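You operate a simulated robot arm through the tools that you are given. There is no shell and no other tool. Be economical: measure what you need, move in short steps, check, and stop when the job is done.

You are at the controls of a simulated robot arm. One attempt, no reset.

TASK
Coat the black ring all round with grease on the side table, using the yellow brush.
Fine: grease lid on the table meanwhile; load the brush in the tub; after coating, lid back on the tub and brush back in its spot. Set down upright: yellow brush. A coat counts when it lies all over at full strength: go over it till it gets no stronger.

It is judged by the outcome, as a careful person would: the job done as asked, and still so three seconds after it is handed in. It fails if anything else is knocked over, pushed out of place, dropped, spilled or broken. Lids that push on must go on centred and level and be pressed home; caps that screw on are set level and turned clockwise until they are tight.

THE ROBOT
A 6-joint arm with a two-finger parallel gripper, fixed in place. Base frame: the origin is at the foot of the arm, x ahead of it, y to its left, z up; the work surface is at about z = 78. Readings come in cm, rad, newtons and seconds.
With the tool pointing down near the work surface it reaches from about 32 to 74 cm from the base axis. Its first joint turns from -1.152 to 1.152 rad. Payload 2.45 kg.
The TCP is the grasp point between the finger pads, 2.4 cm short of the fingertips. In the tool frame z runs along the fingers and y along their closing line. The gripper opens to 6.8 cm. The fingers are 1.7 cm wide and 1 cm thick; the gripper's body (4 by 7 cm) begins 4.1 cm behind the TCP.
Orientation is that of the tool frame in the base frame, as [roll, pitch, yaw] about the fixed x, y, z axes, in that order (R = Rz(yaw) Ry(pitch) Rx(roll)). With the fingers straight down and closing along the base's y, the tool's x points along the base's -x, its y along +y and its z along -z.

THE INTERFACE
- The arm moves only by the tool play_rows. Its argument "plan" is a list of rows, each an object of numbers (a shift or turn left out is 0, a gripper value left out holds the last): "x", "y", "z": the shift along the tool's x, y, z in cm; "ax", "ay", "az": the turn, a rotation vector about the tool's x, y, z in rad. In form: [{"x": .., "y": .., "z": .., "ax": .., "ay": .., "az": ..}, ...]. A call has 1 to 12 rows; each row is the pose to reach, as a shift and turn from the pose commanded when the call began, along the tool's axes at that moment. "jaw" is the opening, from 0 (shut) to 1 (fully open), set as the call begins (left out, the last holds). Rows are played at 5 a second. More than 5 cm and 0.15 rad between two rows, or a gripper value outside its range, and nothing of the call is played. A pose out of reach is approached as far as the arm can. The call stops where the force on the tool passes 40 N (or 10 N more than at its start, if that is more) or the arm is blocked; 0.2 s more then pass. The fingers move at their own pace (about 10.8 cm/s each) and stop on an object; they squeeze with about 37 N. The grip force told is the motor's: it shows also when the fingers shut on nothing. Time passes only in rows, and 0.2 s behind the last, so rows that repeat a pose let the fingers close. It gives the time, the measured TCP pose, the force on the tool (base axes), the opening and the grip force at its end, in the units of the frame above (readings bear some noise), with the torque about the TCP (base axes, N m) and any sound that the robot's microphone picked up, and new pictures: "views" is both (left out), scene, wrist or none.
- Cameras (640 x 400 px; columns grow to the right, rows downward): "scene" is fixed at [15.83, 41.61, 144.57]; the picture's right is [-0.80, -0.60, 0.00], its down [-0.44, 0.59, -0.68] and it looks along [0.41, -0.54, -0.74] (base axes); focal length 356 px, centre (320, 200). "wrist" rides on the gripper at [8.4, 1.1, -7.5] in the tool frame; the picture's right is [-0.13, 0.99, 0.00], its down [-0.60, -0.08, -0.79] and it looks along [-0.79, -0.10, 0.61] (tool axes); focal length 251 px, centre (320, 200). There is no depth. A picture from a camera that has moved, and an enlarged one, comes with that camera's place and axes in the base frame and with its lens.
- enlarge(camera, box): a new picture of the part [left, top, right, bottom] of that camera's present view, enlarged. It takes no simulated time.
- close_job(): hands the job in; it is judged then, once.

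Go step by step. Nothing tells you positions but the pictures and the camera data: compare them with the known pose of the tool, close in by small moves and look again before you grip or let go. The budget is 120 turns and 200 pictures, counting those below and the enlarged ones. Unless the task says otherwise, let go and move clear before handing in, and close with one line.

The tools are called after "Call:" by a JSON object that holds its "api" and its "payload". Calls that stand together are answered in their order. play_rows: Moves the arm, as the interface text tells. Its arguments: {"type":"object","properties":{"plan":{"type":"array","items":{"type":"object","properties":{"x":{"type":"number"},"y":{"type":"number"},"z":{"type":"number"},"ax":{"type":"number"},"ay":{"type":"number"},"az":{"type":"number"}}}},"jaw":{"type":"number"},"views":{"type":"string","enum":["both","scene","wrist","none"]}},"required":["plan"]} The other tools are called the same way: enlarge (camera, box) takes an enlarged picture of a part of a camera's view; close_job () hands the job in.

At the start:

```text
time_s: 0.0
tool_pos: [36.85, 23.21, 109.45]
orientation: [3.14, -0.001, 3.141]
contact_force: [0.2, 0.3, 1.0]
moment: [0.0, -0.02, -0.02]
width: 6.8
grip_force: 0.0
```

scene: 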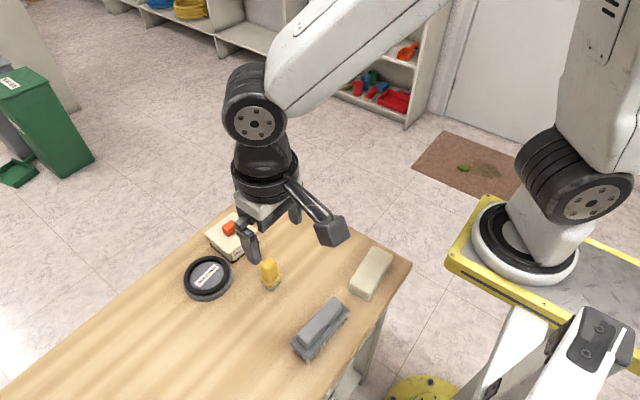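
wrist: 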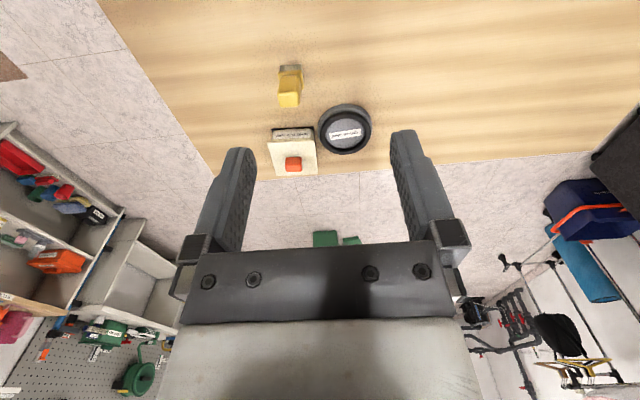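

I see a table with a black round tub, a yellow brush, a box with a red button or knob, a sponge-like block and a grey brush. I'll look closer to identify the things.

Call:
{"api": "enlarge", "payload": {"camera": "scene", "box": [160, 190, 320, 310]}}

Call:
{"api": "enlarge", "payload": {"camera": "scene", "box": [260, 220, 440, 380]}}

Call:
{"api": "enlarge", "payload": {"camera": "wrist", "box": [220, 40, 420, 190]}}

```text
3.33 times, centred on (240, 250) of scene
camera zoom: at [15.83, 41.61, 144.57], right [-0.8, -0.6, 0.0], down [-0.44, 0.59, -0.68], along [0.41, -0.54, -0.74], focal length 1187 px, centre (587, 33)
```

zoom: 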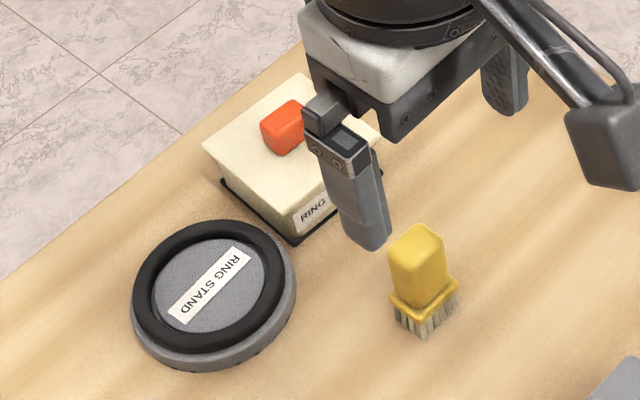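

```text
2.50 times, centred on (350, 300) of scene
camera zoom: at [15.83, 41.61, 144.57], right [-0.8, -0.6, 0.0], down [-0.44, 0.59, -0.68], along [0.41, -0.54, -0.74], focal length 891 px, centre (245, -50)
```

zoom: 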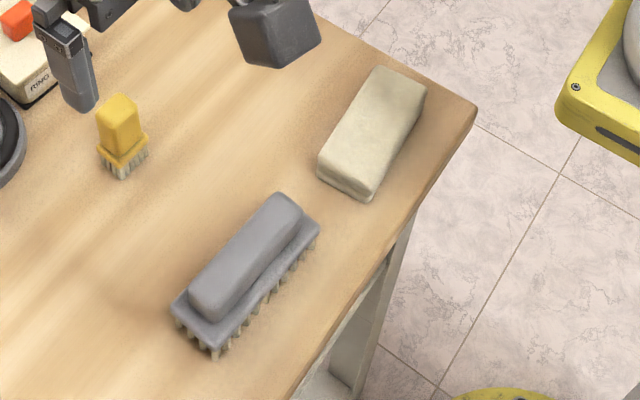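

```text
2.67 times, centred on (320, 115) of wrist
camera zoom: at [28.41, 24.37, 116.89], right [0.13, 0.99, 0.0], down [0.6, -0.08, 0.79], along [0.79, -0.1, -0.61], focal length 670 px, centre (320, 427)
```

zoom: 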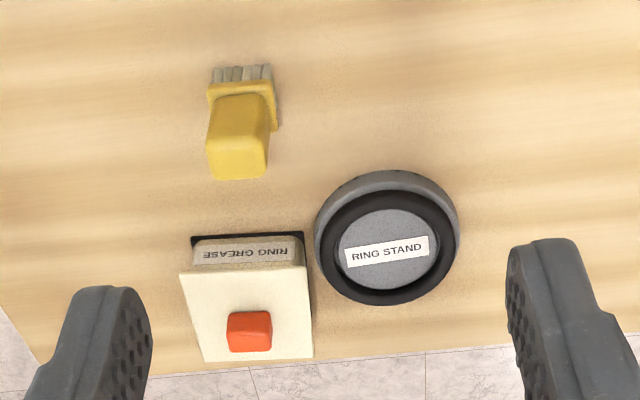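

The ring lies on a stand near (56.6, 25.4). The grease tub is near (59, 16), with a cream lid and red knob, and the brush stands near (46.5, 18). I'll move closer and look from above.

Call:
{"api": "play_rows", "payload": {"plan": [{"x": -3.25, "y": -1.7, "z": 2}, {"x": -6.5, "y": -3.4, "z": 4}, {"x": -9.75, "y": -5.1, "z": 6}, {"x": -13, "y": -6.7, "z": 8}, {"x": -13, "y": -6.7, "z": 8}], "jaw": 1}}

```text
time_s: 1.2
tool_pos: [49.84, 16.57, 101.38]
orientation: [-3.141, 0.0, -3.141]
contact_force: [0.1, 0.4, -0.3]
moment: [0.01, 0.04, 0.02]
width: 6.79
grip_force: 0.1
camera wrist: at [41.33, 17.72, 108.82], right [0.13, 0.99, 0.0], down [0.6, -0.08, 0.79], along [0.79, -0.1, -0.61], focal length 251 px, centre (320, 200)
```

scene: 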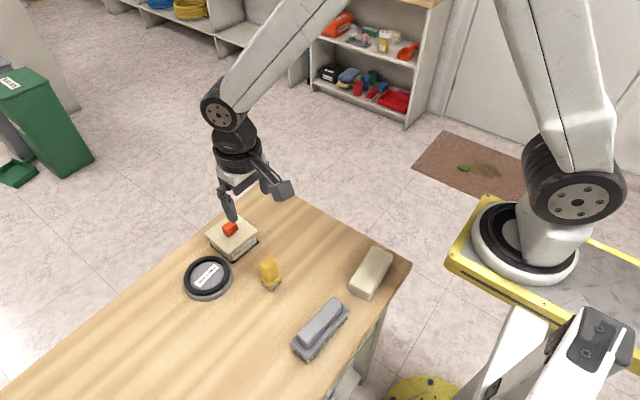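
wrist: 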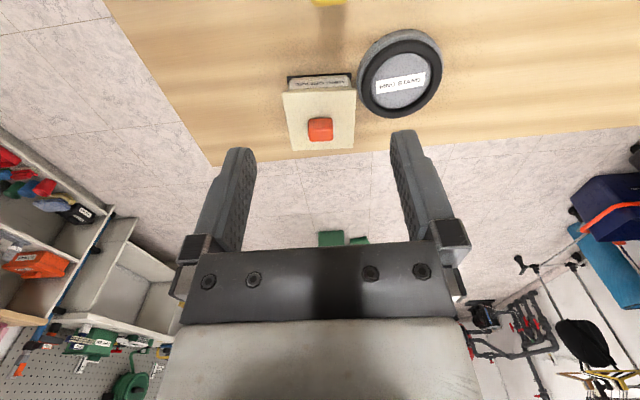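

Call:
{"api": "enlarge", "payload": {"camera": "scene", "box": [170, 190, 300, 310]}}

Call:
{"api": "enlarge", "payload": {"camera": "wrist", "box": [260, 20, 460, 160]}}

```text
3.33 times, centred on (235, 250) of scene
camera zoom: at [15.83, 41.61, 144.57], right [-0.8, -0.6, 0.0], down [-0.44, 0.59, -0.68], along [0.41, -0.54, -0.74], focal length 1187 px, centre (603, 33)
```

zoom: 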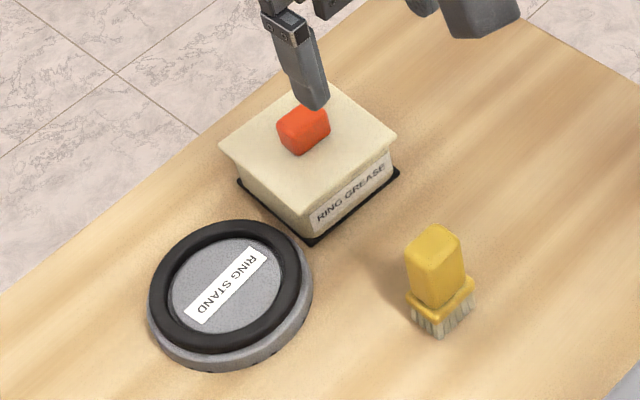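

```text
2.86 times, centred on (360, 90) of wrist
camera zoom: at [41.33, 17.72, 108.82], right [0.13, 0.99, 0.0], down [0.6, -0.08, 0.79], along [0.79, -0.1, -0.61], focal length 718 px, centre (206, 514)
```

zoom: 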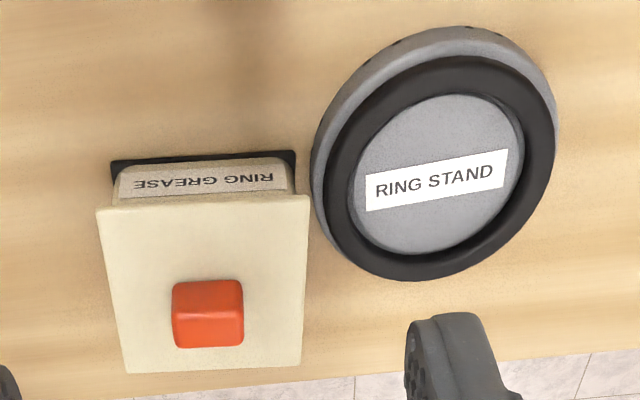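

The lid centre is about (59.3, 15.6), 8x8 cm with its top at z≈83.5. The knob top is near z≈86. I'll go above the knob with a slight yaw to match it.

Call:
{"api": "play_rows", "payload": {"plan": [{"x": -2.4, "y": -0.25, "z": 2.9, "az": 0.05}, {"x": -4.8, "y": -0.5, "z": 5.7, "az": 0.05}, {"x": -7.2, "y": -0.75, "z": 8.6, "az": 0.05}, {"x": -9.55, "y": -1.0, "z": 11.45, "az": 0.05}, {"x": -9.55, "y": -1.0, "z": 11.45, "az": 0.05}]}}

Call:
{"api": "enlarge", "payload": {"camera": "scene", "box": [170, 150, 300, 310]}}

```text
time_s: 2.4
tool_pos: [59.44, 15.6, 89.93]
orientation: [-3.14, 0.0, 3.092]
contact_force: [-0.1, 0.3, -0.6]
moment: [0.01, -0.04, 0.0]
width: 6.82
grip_force: 0.2
camera wrist: at [51.07, 17.21, 97.37], right [0.18, 0.98, 0.0], down [0.6, -0.11, 0.79], along [0.78, -0.14, -0.61], focal length 251 px, centre (320, 200)
```

scene: 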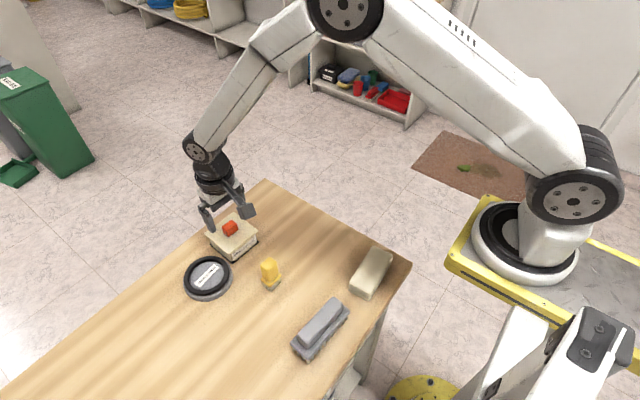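
wrist: 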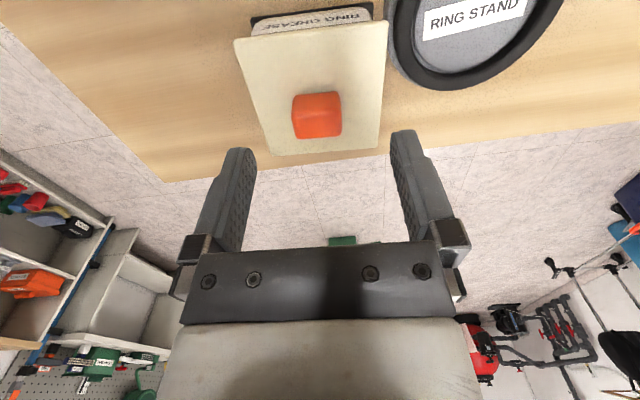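

```text
2.50 times, centred on (235, 230) of scene
camera zoom: at [15.83, 41.61, 144.57], right [-0.8, -0.6, 0.0], down [-0.44, 0.59, -0.68], along [0.41, -0.54, -0.74], focal length 891 px, centre (532, 125)
```

zoom: 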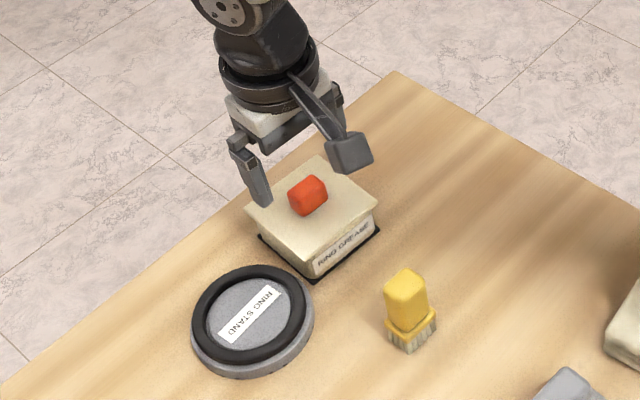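

The knob is about 0.4 cm nearer the base than the TCP, around (59.1, 15.6). I'll descend and grip.

Call:
{"api": "play_rows", "payload": {"plan": [{"x": 0.3, "y": 0, "z": 2}, {"x": 0.3, "y": 0, "z": 3.8}, {"x": 0.3, "y": 0, "z": 3.8}]}}

Call:
{"api": "enlarge", "payload": {"camera": "scene", "box": [170, 170, 290, 290]}}

```text
time_s: 3.2
tool_pos: [59.06, 15.63, 86.28]
orientation: [3.142, -0.001, 3.089]
contact_force: [0.9, 0.4, -0.2]
moment: [-0.01, -0.02, -0.02]
width: 6.8
grip_force: 0.1
camera wrist: at [50.71, 17.2, 93.66], right [0.18, 0.98, 0.0], down [0.6, -0.11, 0.79], along [0.78, -0.14, -0.61], focal length 251 px, centre (320, 200)
```

scene: 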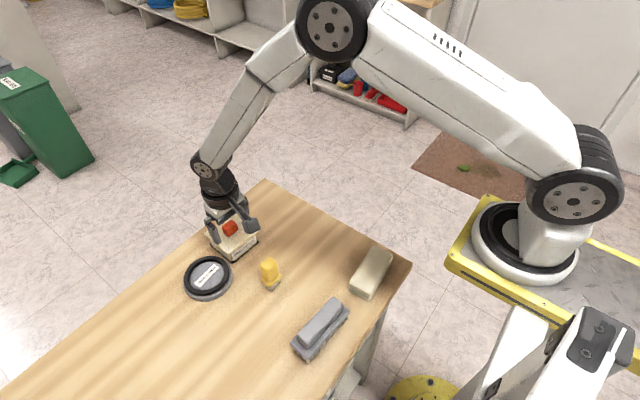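
wrist: 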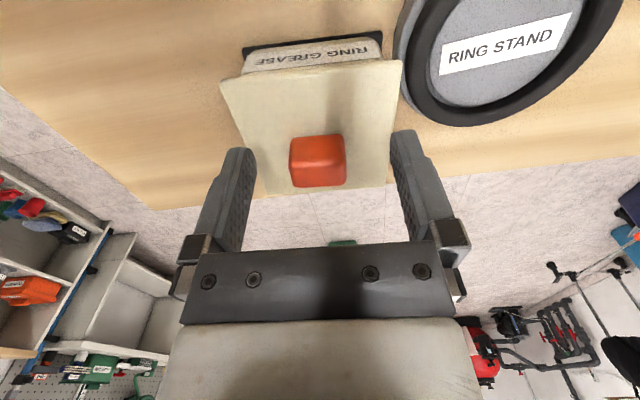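

```text
3.33 times, centred on (230, 230) of scene
camera zoom: at [15.83, 41.61, 144.57], right [-0.8, -0.6, 0.0], down [-0.44, 0.59, -0.68], along [0.41, -0.54, -0.74], focal length 1187 px, centre (620, 100)
```

zoom: 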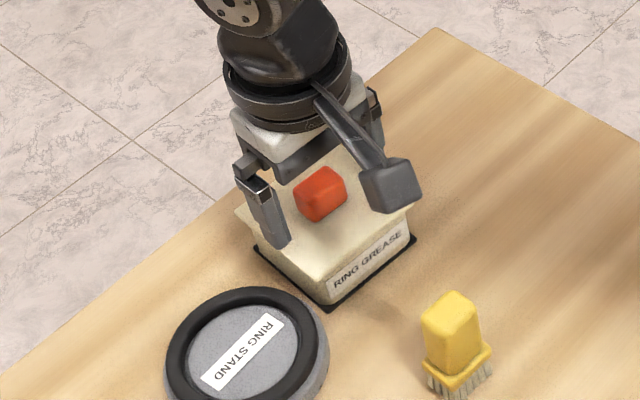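

Aligned around the knob; closing the jaws.

Call:
{"api": "play_rows", "payload": {"plan": [{"z": 0}, {"z": 0}, {"z": 0}, {"z": 0}], "jaw": 0, "views": "wrist"}}

```text
time_s: 4.2
tool_pos: [59.07, 15.76, 86.24]
orientation: [-3.14, 0.0, 3.091]
contact_force: [1.2, -5.8, 1.9]
moment: [-0.19, 0.01, -0.01]
width: 2.86
grip_force: 37.0
camera wrist: at [50.7, 17.19, 93.67], right [0.18, 0.98, 0.0], down [0.6, -0.11, 0.79], along [0.78, -0.14, -0.61], focal length 251 px, centre (320, 200)
```

wrist: 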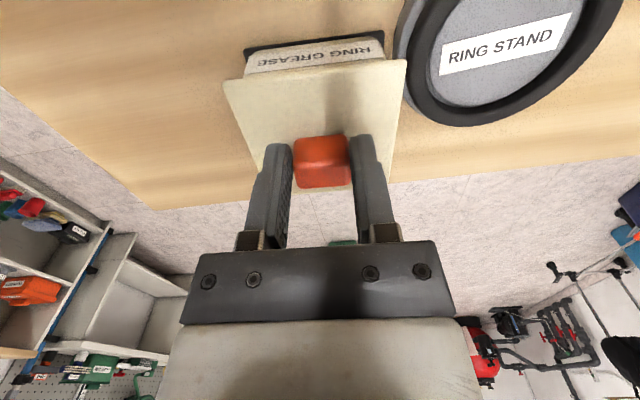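

Gripped at 2.86 cm with a slight sideways load, so I'll shift 0.15 in y to relieve it, then lift gently.

Call:
{"api": "play_rows", "payload": {"plan": [{"y": 0.15}, {"y": 0.15, "z": -0.4}, {"y": 0.15, "z": -1.0}, {"y": 0.15, "z": -2}, {"y": 0.15, "z": -4}]}}

```text
time_s: 5.4
tool_pos: [59.05, 15.75, 90.12]
orientation: [3.14, 0.0, 3.091]
contact_force: [1.0, -0.3, -0.9]
moment: [0.04, 0.04, 0.01]
width: 2.89
grip_force: 37.4
heard: snap
camera wrist: at [50.71, 17.29, 97.67], right [0.18, 0.98, 0.0], down [0.6, -0.11, 0.79], along [0.78, -0.14, -0.61], focal length 251 px, centre (320, 200)
```

scene: 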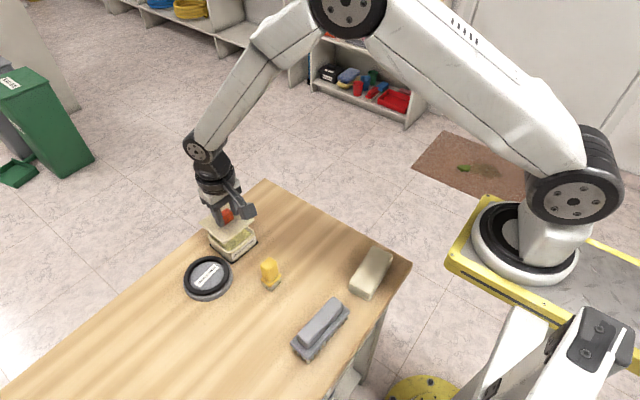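
wrist: 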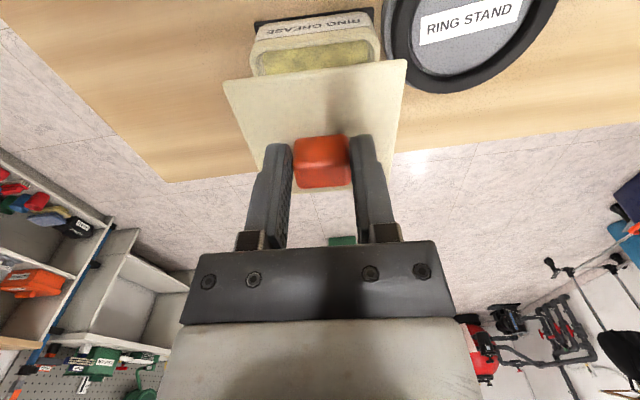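

The lid came off with a snap. I'll raise it and carry it to the free area near (46, 32).

Call:
{"api": "play_rows", "payload": {"plan": [{"z": -4}, {"x": 2, "y": 2, "z": -6}, {"x": 5, "y": 5.3, "z": -6}, {"x": 8, "y": 8.7, "z": -6}, {"x": 11, "y": 12.1, "z": -6}, {"x": 13.9, "y": 15.57, "z": -6}, {"x": 13.9, "y": 15.57, "z": -2}, {"x": 13.9, "y": 15.57, "z": -2}]}}

Call:
{"api": "enlarge", "payload": {"camera": "scene", "box": [150, 190, 310, 390]}}

```text
time_s: 7.2
tool_pos: [46.11, 31.94, 92.21]
orientation: [3.14, 0.0, 3.091]
contact_force: [0.7, 0.0, -0.6]
moment: [0.04, -0.03, 0.01]
width: 2.84
grip_force: 37.5
camera wrist: at [37.62, 33.57, 99.67], right [0.18, 0.98, 0.0], down [0.6, -0.11, 0.79], along [0.78, -0.14, -0.61], focal length 251 px, centre (320, 200)
```

scene: 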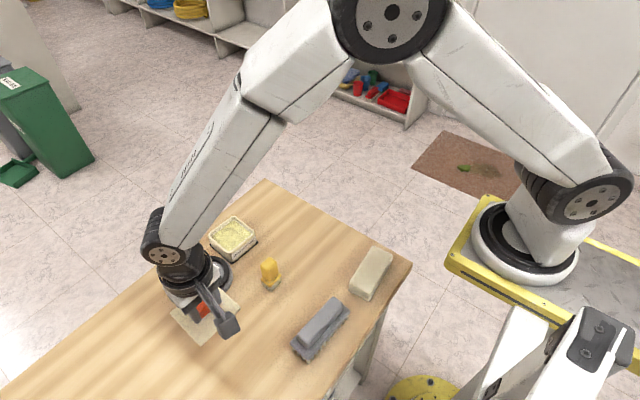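
wrist: 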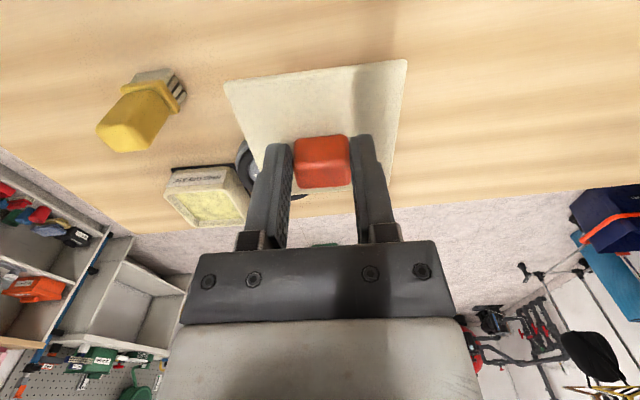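

```text
2.00 times, centred on (230, 290) of scene
camera zoom: at [15.82, 41.62, 144.57], right [-0.8, -0.6, 0.0], down [-0.44, 0.59, -0.68], along [0.41, -0.54, -0.74], focal length 712 px, centre (500, 20)
```

zoom: 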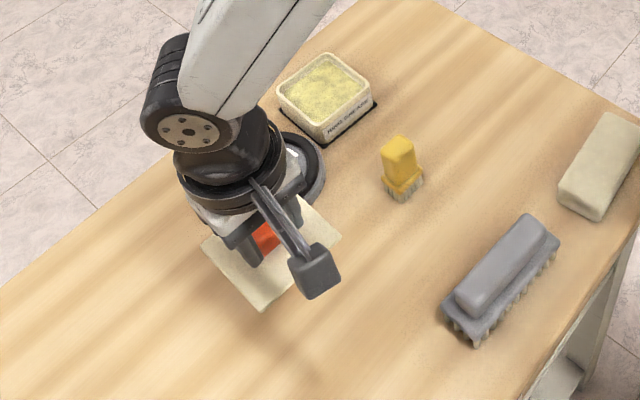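

The space is free. I'll lower the lid to z≈83, then go in small steps.

Call:
{"api": "play_rows", "payload": {"plan": [{"z": 4.5}, {"z": 8.7}, {"z": 9.2}, {"z": 9.6}, {"z": 9.6}], "views": "wrist"}}

Call:
{"api": "enlarge", "payload": {"camera": "scene", "box": [150, 220, 270, 360]}}

```text
time_s: 8.4
tool_pos: [46.21, 31.9, 82.56]
orientation: [3.141, -0.001, 3.092]
contact_force: [-0.4, 0.3, 0.1]
moment: [0.02, -0.03, 0.01]
width: 2.87
grip_force: 37.2
camera wrist: at [37.76, 33.51, 90.14], right [0.18, 0.98, 0.0], down [0.6, -0.11, 0.79], along [0.78, -0.14, -0.61], focal length 251 px, centre (320, 200)
```

wrist: 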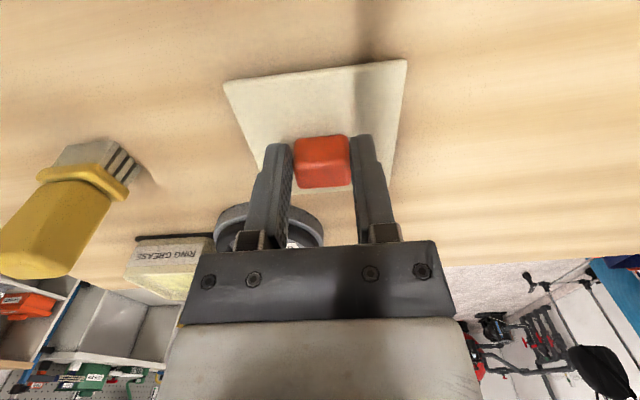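

```text
2.86 times, centred on (210, 290) of scene
camera zoom: at [15.83, 41.61, 144.57], right [-0.8, -0.6, 0.0], down [-0.44, 0.59, -0.68], along [0.41, -0.54, -0.74], focal length 1018 px, centre (634, -57)
```

zoom: 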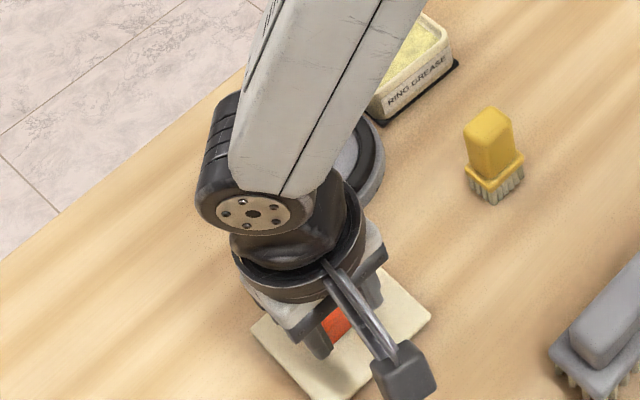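

Very close to the table now; I'll step down until contact.

Call:
{"api": "play_rows", "payload": {"plan": [{"z": 0.2}, {"z": 0.4}, {"z": 0.5}, {"z": 0.6}, {"z": 0.6}], "views": "none"}}

```text
time_s: 9.1
tool_pos: [46.18, 32.01, 82.65]
orientation: [3.141, 0.002, 3.091]
contact_force: [0.5, -1.5, 5.4]
moment: [0.03, 0.05, -0.03]
width: 2.86
grip_force: 37.3
stopped in row 3: the force on the tool passed its limit at 42 N (the readings are from after the stop); the commanded pose is now the measured one
```

The lid rests on the table. Opening now.

Call:
{"api": "play_rows", "payload": {"plan": [{"z": 0}, {"z": 0}, {"z": -2}, {"z": -6}, {"z": -10}, {"z": -13}], "jaw": 1}}

Call:
{"api": "enlarge", "payload": {"camera": "wrist", "box": [80, 40, 440, 260]}}

```text
time_s: 10.4
tool_pos: [46.04, 31.99, 95.33]
orientation: [-3.141, 0.001, 3.09]
contact_force: [0.2, -0.2, 0.7]
moment: [-0.05, 0.01, 0.02]
width: 6.8
grip_force: 0.1
camera wrist: at [37.72, 33.53, 102.8], right [0.18, 0.98, 0.0], down [0.6, -0.11, 0.79], along [0.78, -0.14, -0.61], focal length 251 px, centre (320, 200)
```

scene: 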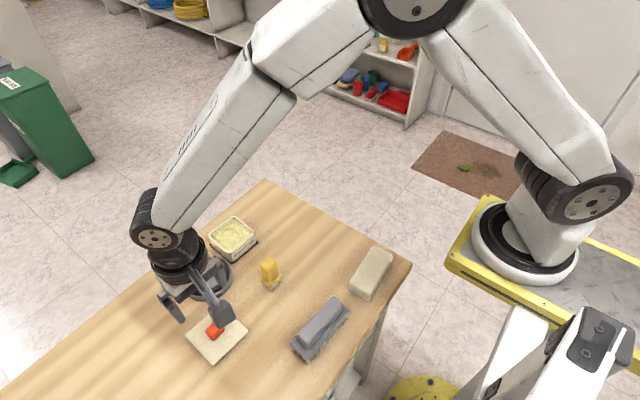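
wrist: 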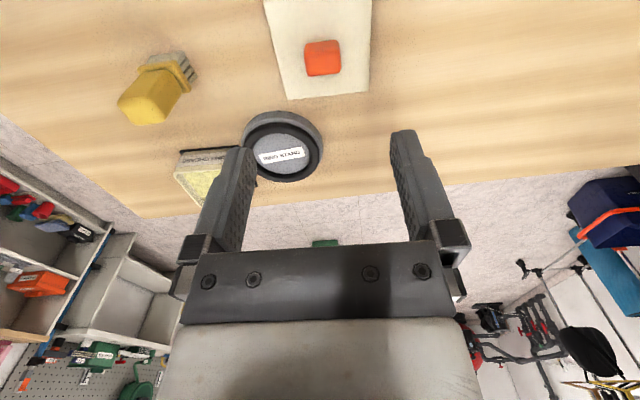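

```text
1.78 times, centred on (260, 150) of wrist
camera zoom: at [37.72, 33.53, 102.8], right [0.18, 0.98, 0.0], down [0.6, -0.11, 0.79], along [0.78, -0.14, -0.61], focal length 447 px, centre (427, 289)
```

zoom: 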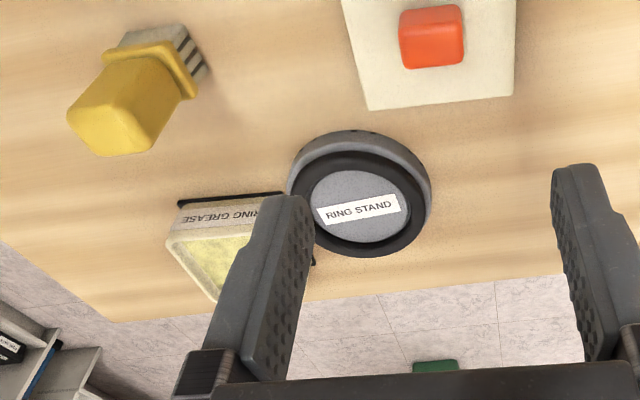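

The lid is on the table. Now I'll move over towards the brush.

Call:
{"api": "play_rows", "payload": {"plan": [{"x": 1, "y": -4.5, "az": -0.05}, {"x": 2, "y": -9, "az": -0.05}, {"x": 3.3, "y": -13.5, "az": -0.05}, {"x": 3.3, "y": -14.2, "az": -0.05}, {"x": 3.3, "y": -14.2, "az": -0.05}], "views": "wrist"}}

Call:
{"api": "enlarge", "payload": {"camera": "wrist", "box": [220, 40, 420, 170]}}

Call:
{"api": "enlarge", "payload": {"camera": "scene", "box": [180, 210, 310, 310]}}

```text
time_s: 11.7
tool_pos: [42.2, 17.88, 95.51]
orientation: [3.14, 0.002, -3.139]
contact_force: [-0.2, 0.0, 0.3]
moment: [0.03, -0.01, -0.02]
width: 6.81
grip_force: 0.1
camera wrist: at [33.63, 19.03, 102.81], right [0.13, 0.99, 0.0], down [0.6, -0.08, 0.79], along [0.79, -0.1, -0.61], focal length 251 px, centre (320, 200)
```

wrist: 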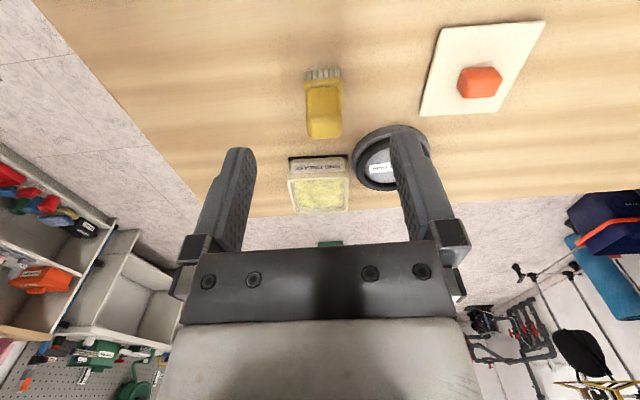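

```text
3.08 times, centred on (320, 105) of wrist
camera zoom: at [33.63, 19.03, 102.81], right [0.13, 0.99, 0.0], down [0.6, -0.08, 0.79], along [0.79, -0.1, -0.61], focal length 774 px, centre (320, 492)
```

zoom: 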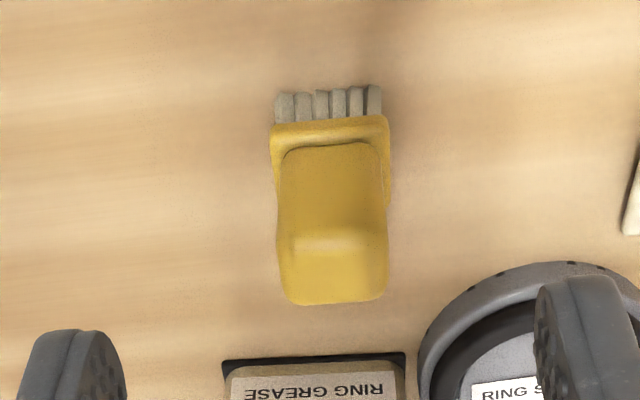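

```text
4.00 times, centred on (245, 260) of scene
camera zoom: at [15.83, 41.61, 144.57], right [-0.8, -0.6, 0.0], down [-0.44, 0.59, -0.68], along [0.41, -0.54, -0.74], focal length 1425 px, centre (620, -40)
```

zoom: 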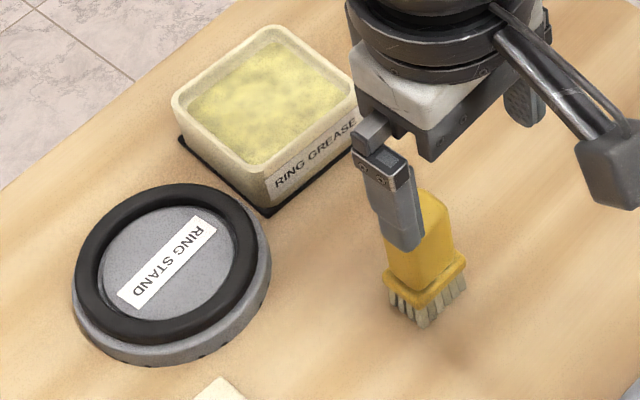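

The brush stands at about (46.4, 17.9) with yaw about -0.06, and its handle is ~2.9 cm wide along y. I'll go above it.

Call:
{"api": "play_rows", "payload": {"plan": [{"x": -2.1, "z": 2, "az": 0.06}, {"x": -4.25, "z": 4, "az": 0.06}, {"x": -4.25, "z": 4, "az": 0.06}]}}

Call:
{"api": "enlarge", "payload": {"camera": "scene", "box": [200, 190, 330, 310]}}

Call:
{"api": "enlarge", "payload": {"camera": "wrist", "box": [220, 60, 420, 200]}}

```text
time_s: 12.4
tool_pos: [46.34, 17.88, 91.48]
orientation: [3.139, 0.0, 3.08]
contact_force: [-0.2, 0.0, 0.6]
moment: [0.02, -0.02, -0.01]
width: 6.8
grip_force: 0.2
camera wrist: at [37.9, 19.56, 98.94], right [0.19, 0.98, 0.0], down [0.6, -0.12, 0.79], along [0.78, -0.15, -0.61], focal length 251 px, centre (320, 200)
```

scene: 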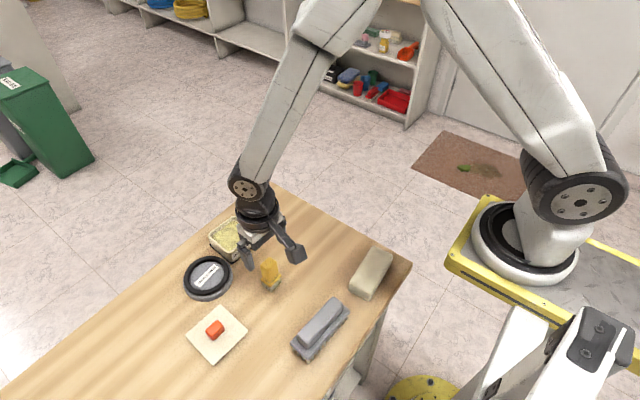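
wrist: 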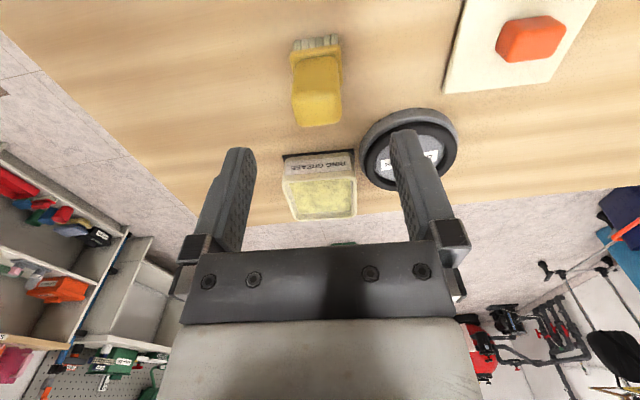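

```text
3.33 times, centred on (265, 250) of scene
camera zoom: at [15.83, 41.61, 144.57], right [-0.8, -0.6, 0.0], down [-0.44, 0.59, -0.68], along [0.41, -0.54, -0.74], focal length 1187 px, centre (503, 33)
```

zoom: 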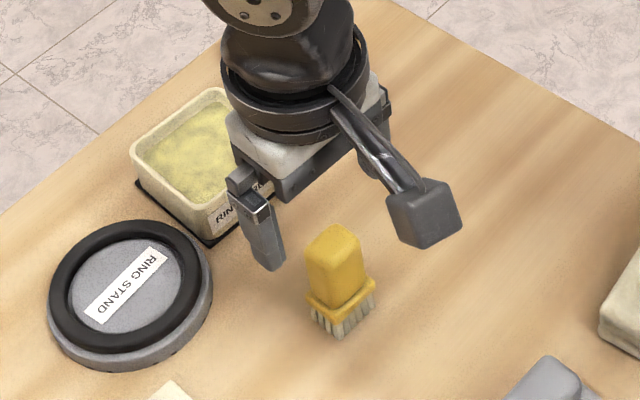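

```text
2.86 times, centred on (320, 130) of wrist
camera zoom: at [37.9, 19.56, 98.94], right [0.19, 0.98, 0.0], down [0.6, -0.12, 0.79], along [0.78, -0.15, -0.61], focal length 718 px, centre (320, 400)
```

zoom: 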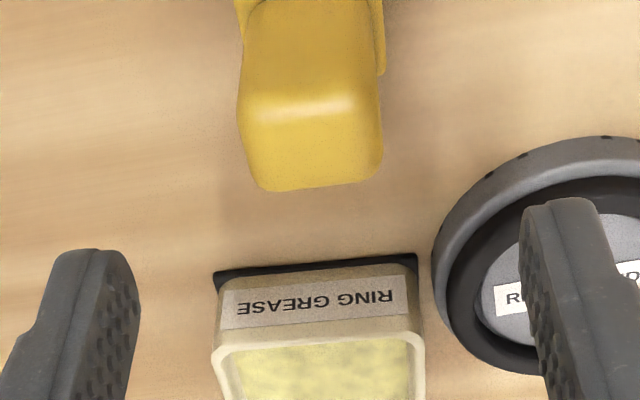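

Aligned. Descending around the handle and gripping.

Call:
{"api": "play_rows", "payload": {"plan": [{"x": -0.1, "z": 3.7}, {"x": -0.1, "z": 7.3}, {"x": -0.1, "z": 7.3}]}}

Call:
{"api": "enlarge", "payload": {"camera": "scene", "box": [200, 190, 330, 310]}}

```text
time_s: 13.2
tool_pos: [46.46, 18.06, 84.41]
orientation: [3.14, 0.002, 3.081]
contact_force: [-0.2, -0.2, -0.3]
moment: [0.02, 0.01, 0.02]
width: 6.79
grip_force: 0.1
camera wrist: at [38.03, 19.59, 91.75], right [0.19, 0.98, 0.0], down [0.6, -0.12, 0.79], along [0.78, -0.15, -0.61], focal length 251 px, centre (320, 200)
```

scene: 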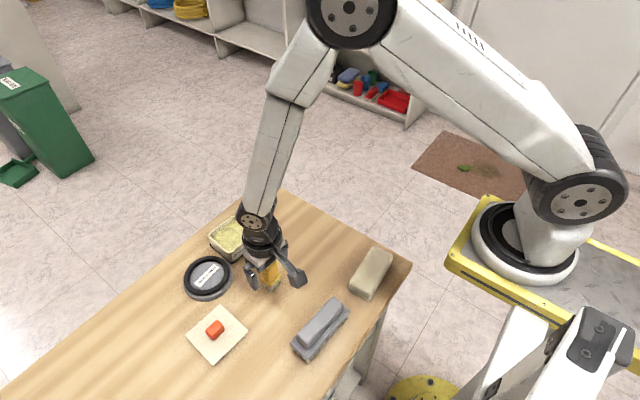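
wrist: 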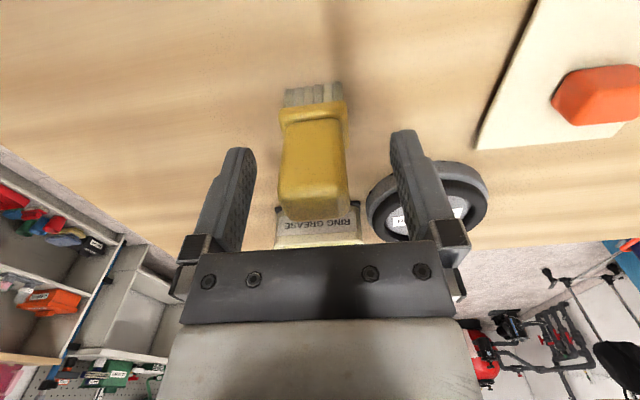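

```text
3.33 times, centred on (265, 250) of scene
camera zoom: at [15.83, 41.61, 144.57], right [-0.8, -0.6, 0.0], down [-0.44, 0.59, -0.68], along [0.41, -0.54, -0.74], focal length 1187 px, centre (503, 33)
```

zoom: 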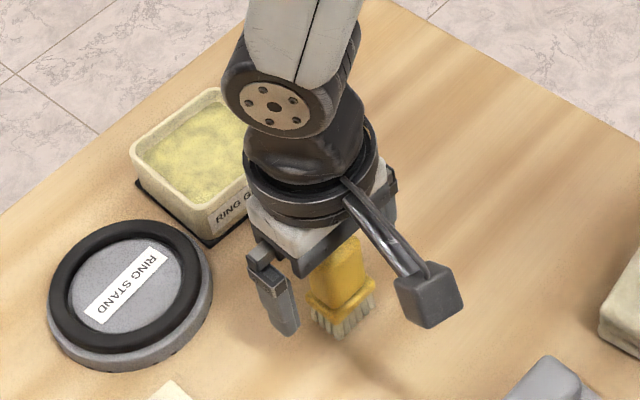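

The handle is about 0.3 cm off centre toward -y; I'll shift slightly, then close.

Call:
{"api": "play_rows", "payload": {"plan": [{"y": -0.28}, {"y": -0.28}], "views": "none"}}

Call:
{"api": "play_rows", "payload": {"plan": [{"z": 0}, {"z": 0}, {"z": 0}, {"z": 0}], "jaw": 0}}

Call:
{"api": "enlarge", "payload": {"camera": "wrist", "box": [220, 60, 420, 260]}}

```text
time_s: 13.8
tool_pos: [46.44, 17.62, 84.23]
orientation: [3.14, 0.002, 3.08]
contact_force: [-0.2, -0.2, -0.1]
moment: [0.0, -0.02, 0.01]
width: 6.82
grip_force: 0.0
```

```text
time_s: 14.8
tool_pos: [46.47, 17.54, 84.31]
orientation: [3.141, 0.0, 3.08]
contact_force: [0.3, 0.4, 1.5]
moment: [-0.02, -0.09, -0.04]
width: 2.92
grip_force: 37.0
camera wrist: at [38.07, 19.3, 91.72], right [0.19, 0.98, 0.0], down [0.6, -0.12, 0.79], along [0.78, -0.15, -0.61], focal length 251 px, centre (320, 200)
```

scene: 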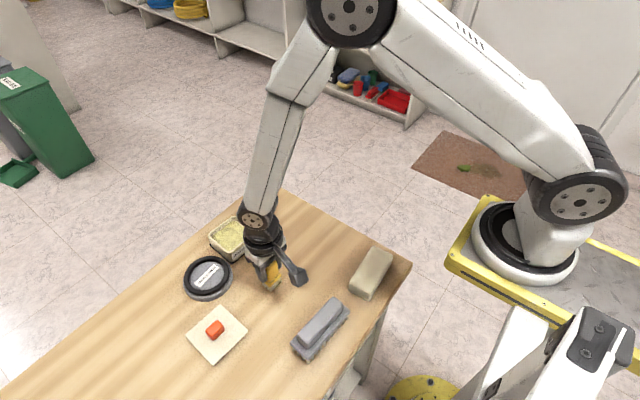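
wrist: 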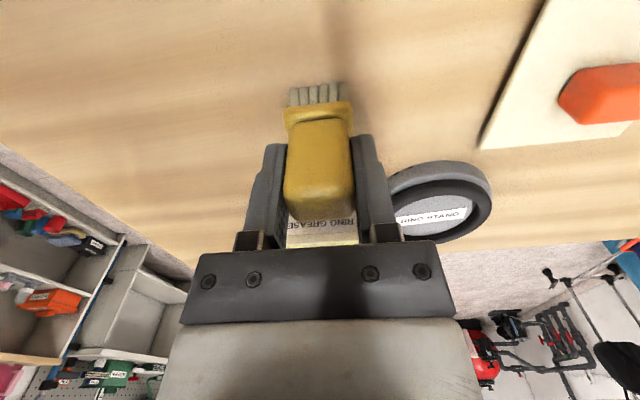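

```text
2.00 times, centred on (320, 160) of wrist
camera zoom: at [38.07, 19.3, 91.72], right [0.19, 0.98, 0.0], down [0.6, -0.12, 0.79], along [0.78, -0.15, -0.61], focal length 503 px, centre (320, 280)
```

zoom: 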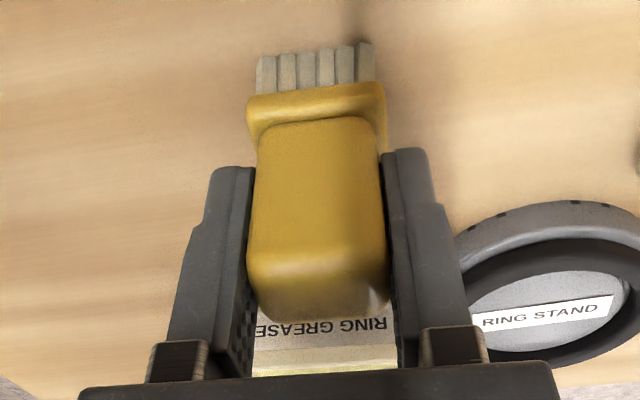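

The brush is gripped at (46.5, 17.6, 84.3), where its spot is. I'll lift it and carry it over the tub.

Call:
{"api": "play_rows", "payload": {"plan": [{"z": -1}, {"z": -5}, {"z": -10}, {"x": -4, "y": -0.4, "z": -10}, {"x": -8.5, "y": -0.8, "z": -10}, {"x": -12.7, "y": -1.17, "z": -10}, {"x": -12.7, "y": -1.17, "z": -10}]}}

Call:
{"api": "enlarge", "payload": {"camera": "scene", "box": [170, 160, 300, 300]}}

Call:
{"api": "enlarge", "payload": {"camera": "wrist", "box": [200, 0, 440, 200]}}

```text
time_s: 16.4
tool_pos: [59.03, 15.86, 94.1]
orientation: [-3.14, 0.0, 3.081]
contact_force: [-1.5, 0.1, -0.5]
moment: [-0.01, 0.03, 0.03]
width: 2.92
grip_force: 36.9
camera wrist: at [50.62, 17.54, 101.59], right [0.19, 0.98, 0.0], down [0.6, -0.12, 0.79], along [0.78, -0.15, -0.61], focal length 251 px, centre (320, 200)
```

scene: 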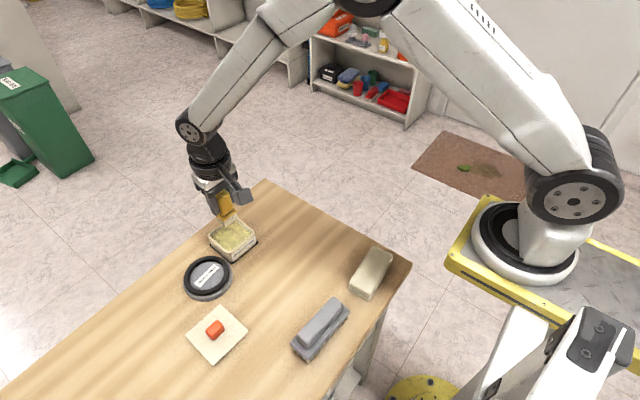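
wrist: 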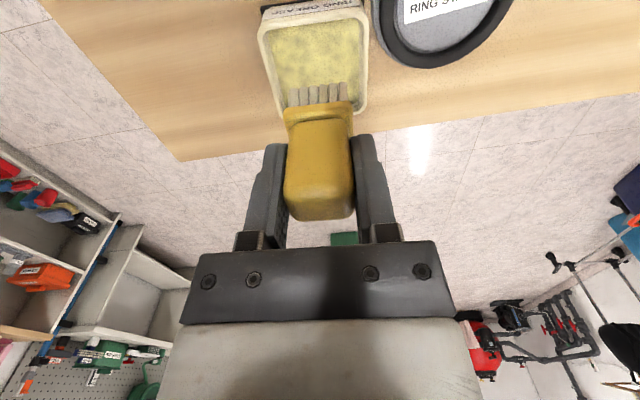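

```text
2.86 times, centred on (235, 230) of scene
camera zoom: at [15.83, 41.61, 144.57], right [-0.8, -0.6, 0.0], down [-0.44, 0.59, -0.68], along [0.41, -0.54, -0.74], focal length 1018 px, centre (563, 114)
```

zoom: 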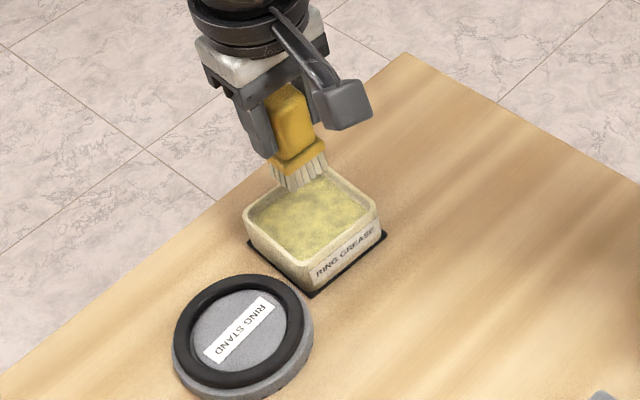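

```text
2.00 times, centred on (320, 100) of wrist
camera zoom: at [50.62, 17.54, 101.59], right [0.19, 0.98, 0.0], down [0.6, -0.12, 0.79], along [0.78, -0.15, -0.61], focal length 503 px, centre (320, 400)
```

zoom: 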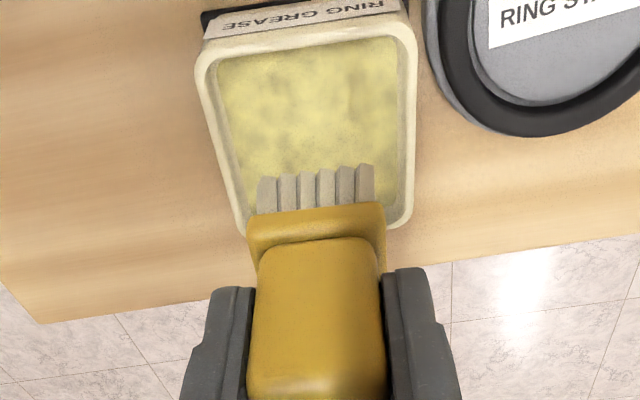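

The tub centre is near (59.4, 15.7), just below the bristles. I'll lower into the grease and watch the force.

Call:
{"api": "play_rows", "payload": {"plan": [{"x": -0.3, "y": -0.15, "z": 3}, {"x": -0.3, "y": -0.15, "z": 5}, {"x": -0.3, "y": -0.15, "z": 6}, {"x": -0.3, "y": -0.15, "z": 6.5}, {"x": -0.3, "y": -0.15, "z": 6.5}]}}

Call:
{"api": "enlarge", "payload": {"camera": "scene", "box": [180, 180, 280, 280]}}

Call:
{"api": "enlarge", "payload": {"camera": "wrist", "box": [220, 0, 420, 200]}}

```text
time_s: 17.6
tool_pos: [59.34, 15.63, 87.73]
orientation: [3.14, 0.002, 3.081]
contact_force: [0.2, 0.4, -0.3]
moment: [0.01, 0.01, 0.02]
width: 2.92
grip_force: 36.8
camera wrist: at [50.99, 17.27, 95.16], right [0.19, 0.98, 0.0], down [0.6, -0.12, 0.79], along [0.78, -0.15, -0.61], focal length 251 px, centre (320, 200)
```

scene: 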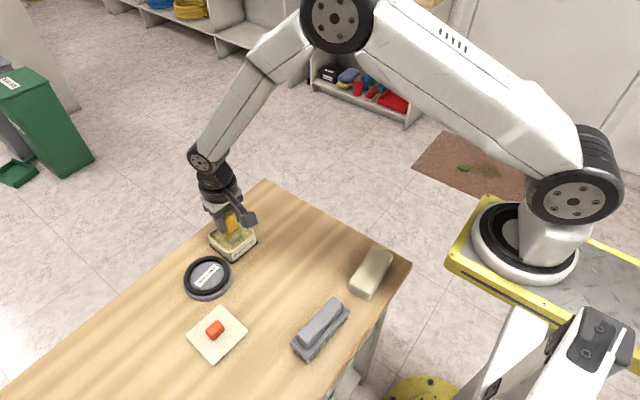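
wrist: 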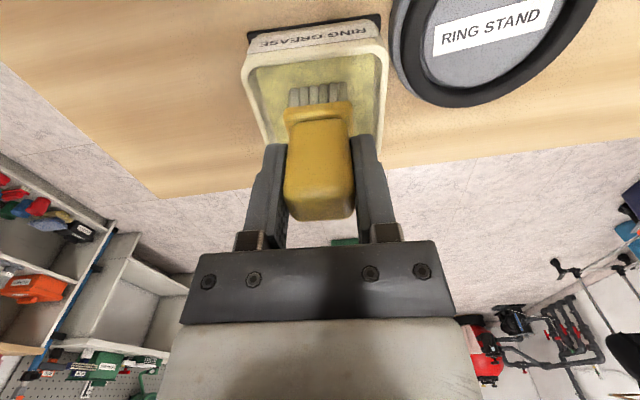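

```text
4.00 times, centred on (230, 230) of scene
camera zoom: at [15.83, 41.61, 144.57], right [-0.8, -0.6, 0.0], down [-0.44, 0.59, -0.68], along [0.41, -0.54, -0.74], focal length 1425 px, centre (680, 80)
```

zoom: 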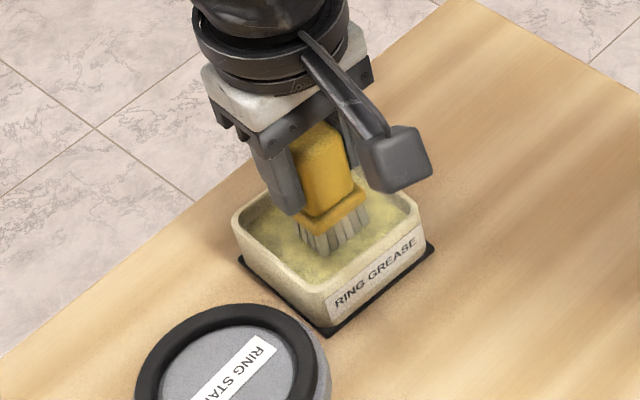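

```text
2.00 times, centred on (320, 100) of wrist
camera zoom: at [50.99, 17.27, 95.16], right [0.19, 0.98, 0.0], down [0.6, -0.12, 0.79], along [0.78, -0.15, -0.61], focal length 503 px, centre (320, 400)
```

zoom: 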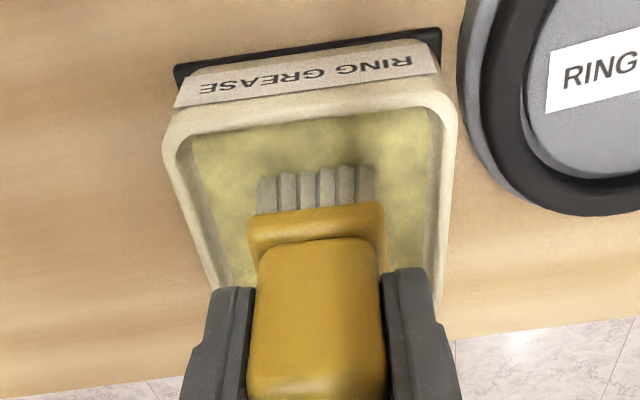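

No contact yet and the bristles seem just above the surface. I'll go deeper in small steps.

Call:
{"api": "play_rows", "payload": {"plan": [{"z": 0.4}, {"z": 0.8}, {"z": 1.2}, {"z": 1.2}], "views": "none"}}

Call:
{"api": "enlarge", "payload": {"camera": "wrist", "box": [220, 0, 420, 200]}}

Call:
{"api": "enlarge", "payload": {"camera": "scene", "box": [180, 180, 280, 280]}}

```text
time_s: 18.6
tool_pos: [59.6, 15.72, 86.76]
orientation: [3.139, 0.009, 3.081]
contact_force: [0.3, 0.8, 27.7]
moment: [-0.1, -0.24, 0.01]
width: 2.94
grip_force: 36.9
```

```text
2.00 times, centred on (320, 100) of wrist
camera zoom: at [51.21, 17.28, 94.13], right [0.19, 0.98, 0.01], down [0.59, -0.12, 0.8], along [0.78, -0.15, -0.6], focal length 503 px, centre (320, 400)
```

zoom: 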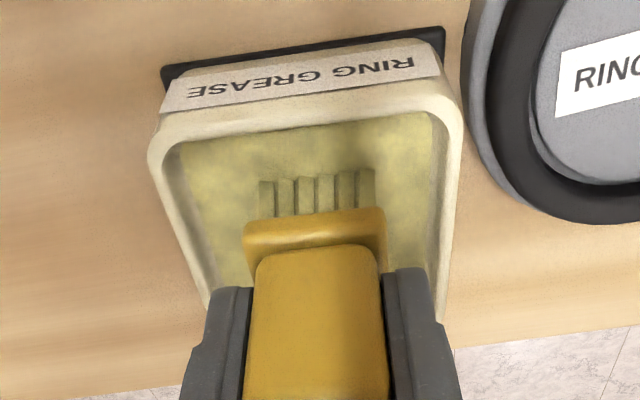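

```text
4.00 times, centred on (230, 230) of scene
camera zoom: at [15.77, 41.6, 144.58], right [-0.8, -0.6, 0.0], down [-0.44, 0.59, -0.68], along [0.41, -0.54, -0.73], focal length 1425 px, centre (680, 80)
```

zoom: 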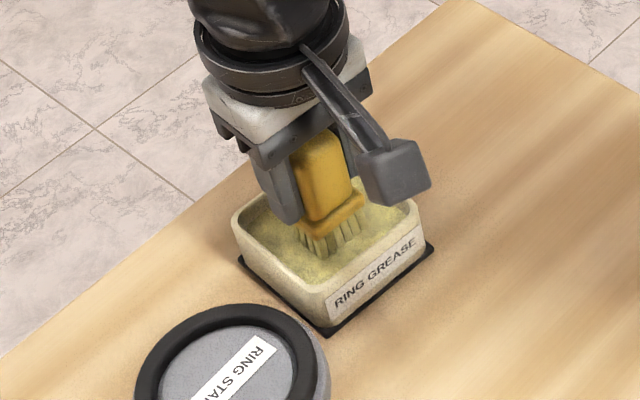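

The bristles have turned yellow, so the brush is loaded. I'll lift out with a small stir, then check.

Call:
{"api": "play_rows", "payload": {"plan": [{"z": -0.4, "y": 0.4}, {"z": -0.4, "y": -0.4}, {"z": -0.6}, {"z": -3}, {"z": -7}, {"z": -7}], "views": "wrist"}}

Call:
{"api": "enlarge", "payload": {"camera": "scene", "box": [170, 170, 290, 310]}}

```text
time_s: 20.1
tool_pos: [59.29, 15.61, 93.47]
orientation: [-3.141, 0.0, 3.079]
contact_force: [-0.4, -0.4, -0.9]
moment: [-0.01, 0.02, -0.01]
width: 2.9
grip_force: 36.7
camera wrist: at [50.95, 17.21, 100.88], right [0.19, 0.98, 0.0], down [0.6, -0.12, 0.79], along [0.78, -0.15, -0.61], focal length 251 px, centre (320, 200)
```

wrist: 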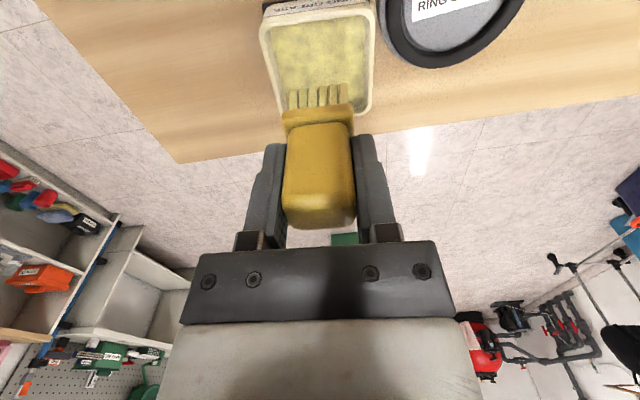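

```text
2.86 times, centred on (230, 240) of scene
camera zoom: at [15.83, 41.61, 144.57], right [-0.8, -0.6, 0.0], down [-0.44, 0.59, -0.68], along [0.41, -0.54, -0.74], focal length 1018 px, centre (577, 86)
```

zoom: 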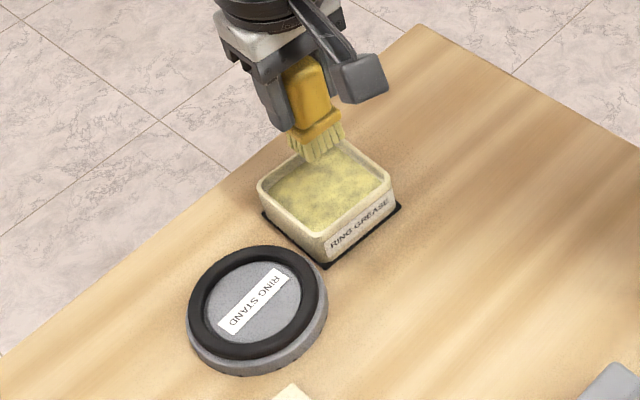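

Call:
{"api": "enlarge", "payload": {"camera": "wrist", "box": [200, 0, 440, 200]}}

```text
2.00 times, centred on (320, 100) of wrist
camera zoom: at [50.95, 17.21, 100.88], right [0.19, 0.98, 0.0], down [0.6, -0.12, 0.79], along [0.78, -0.15, -0.61], focal length 503 px, centre (320, 400)
```

zoom: 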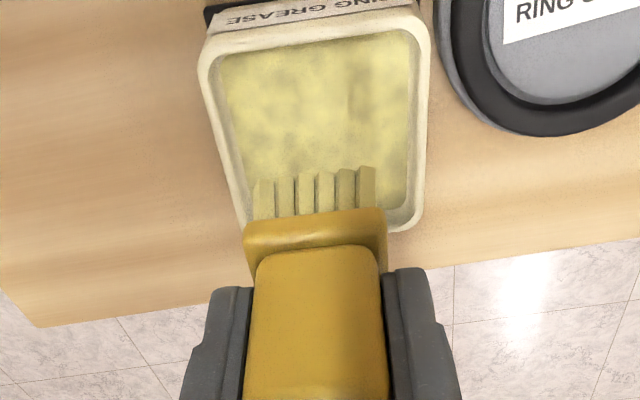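

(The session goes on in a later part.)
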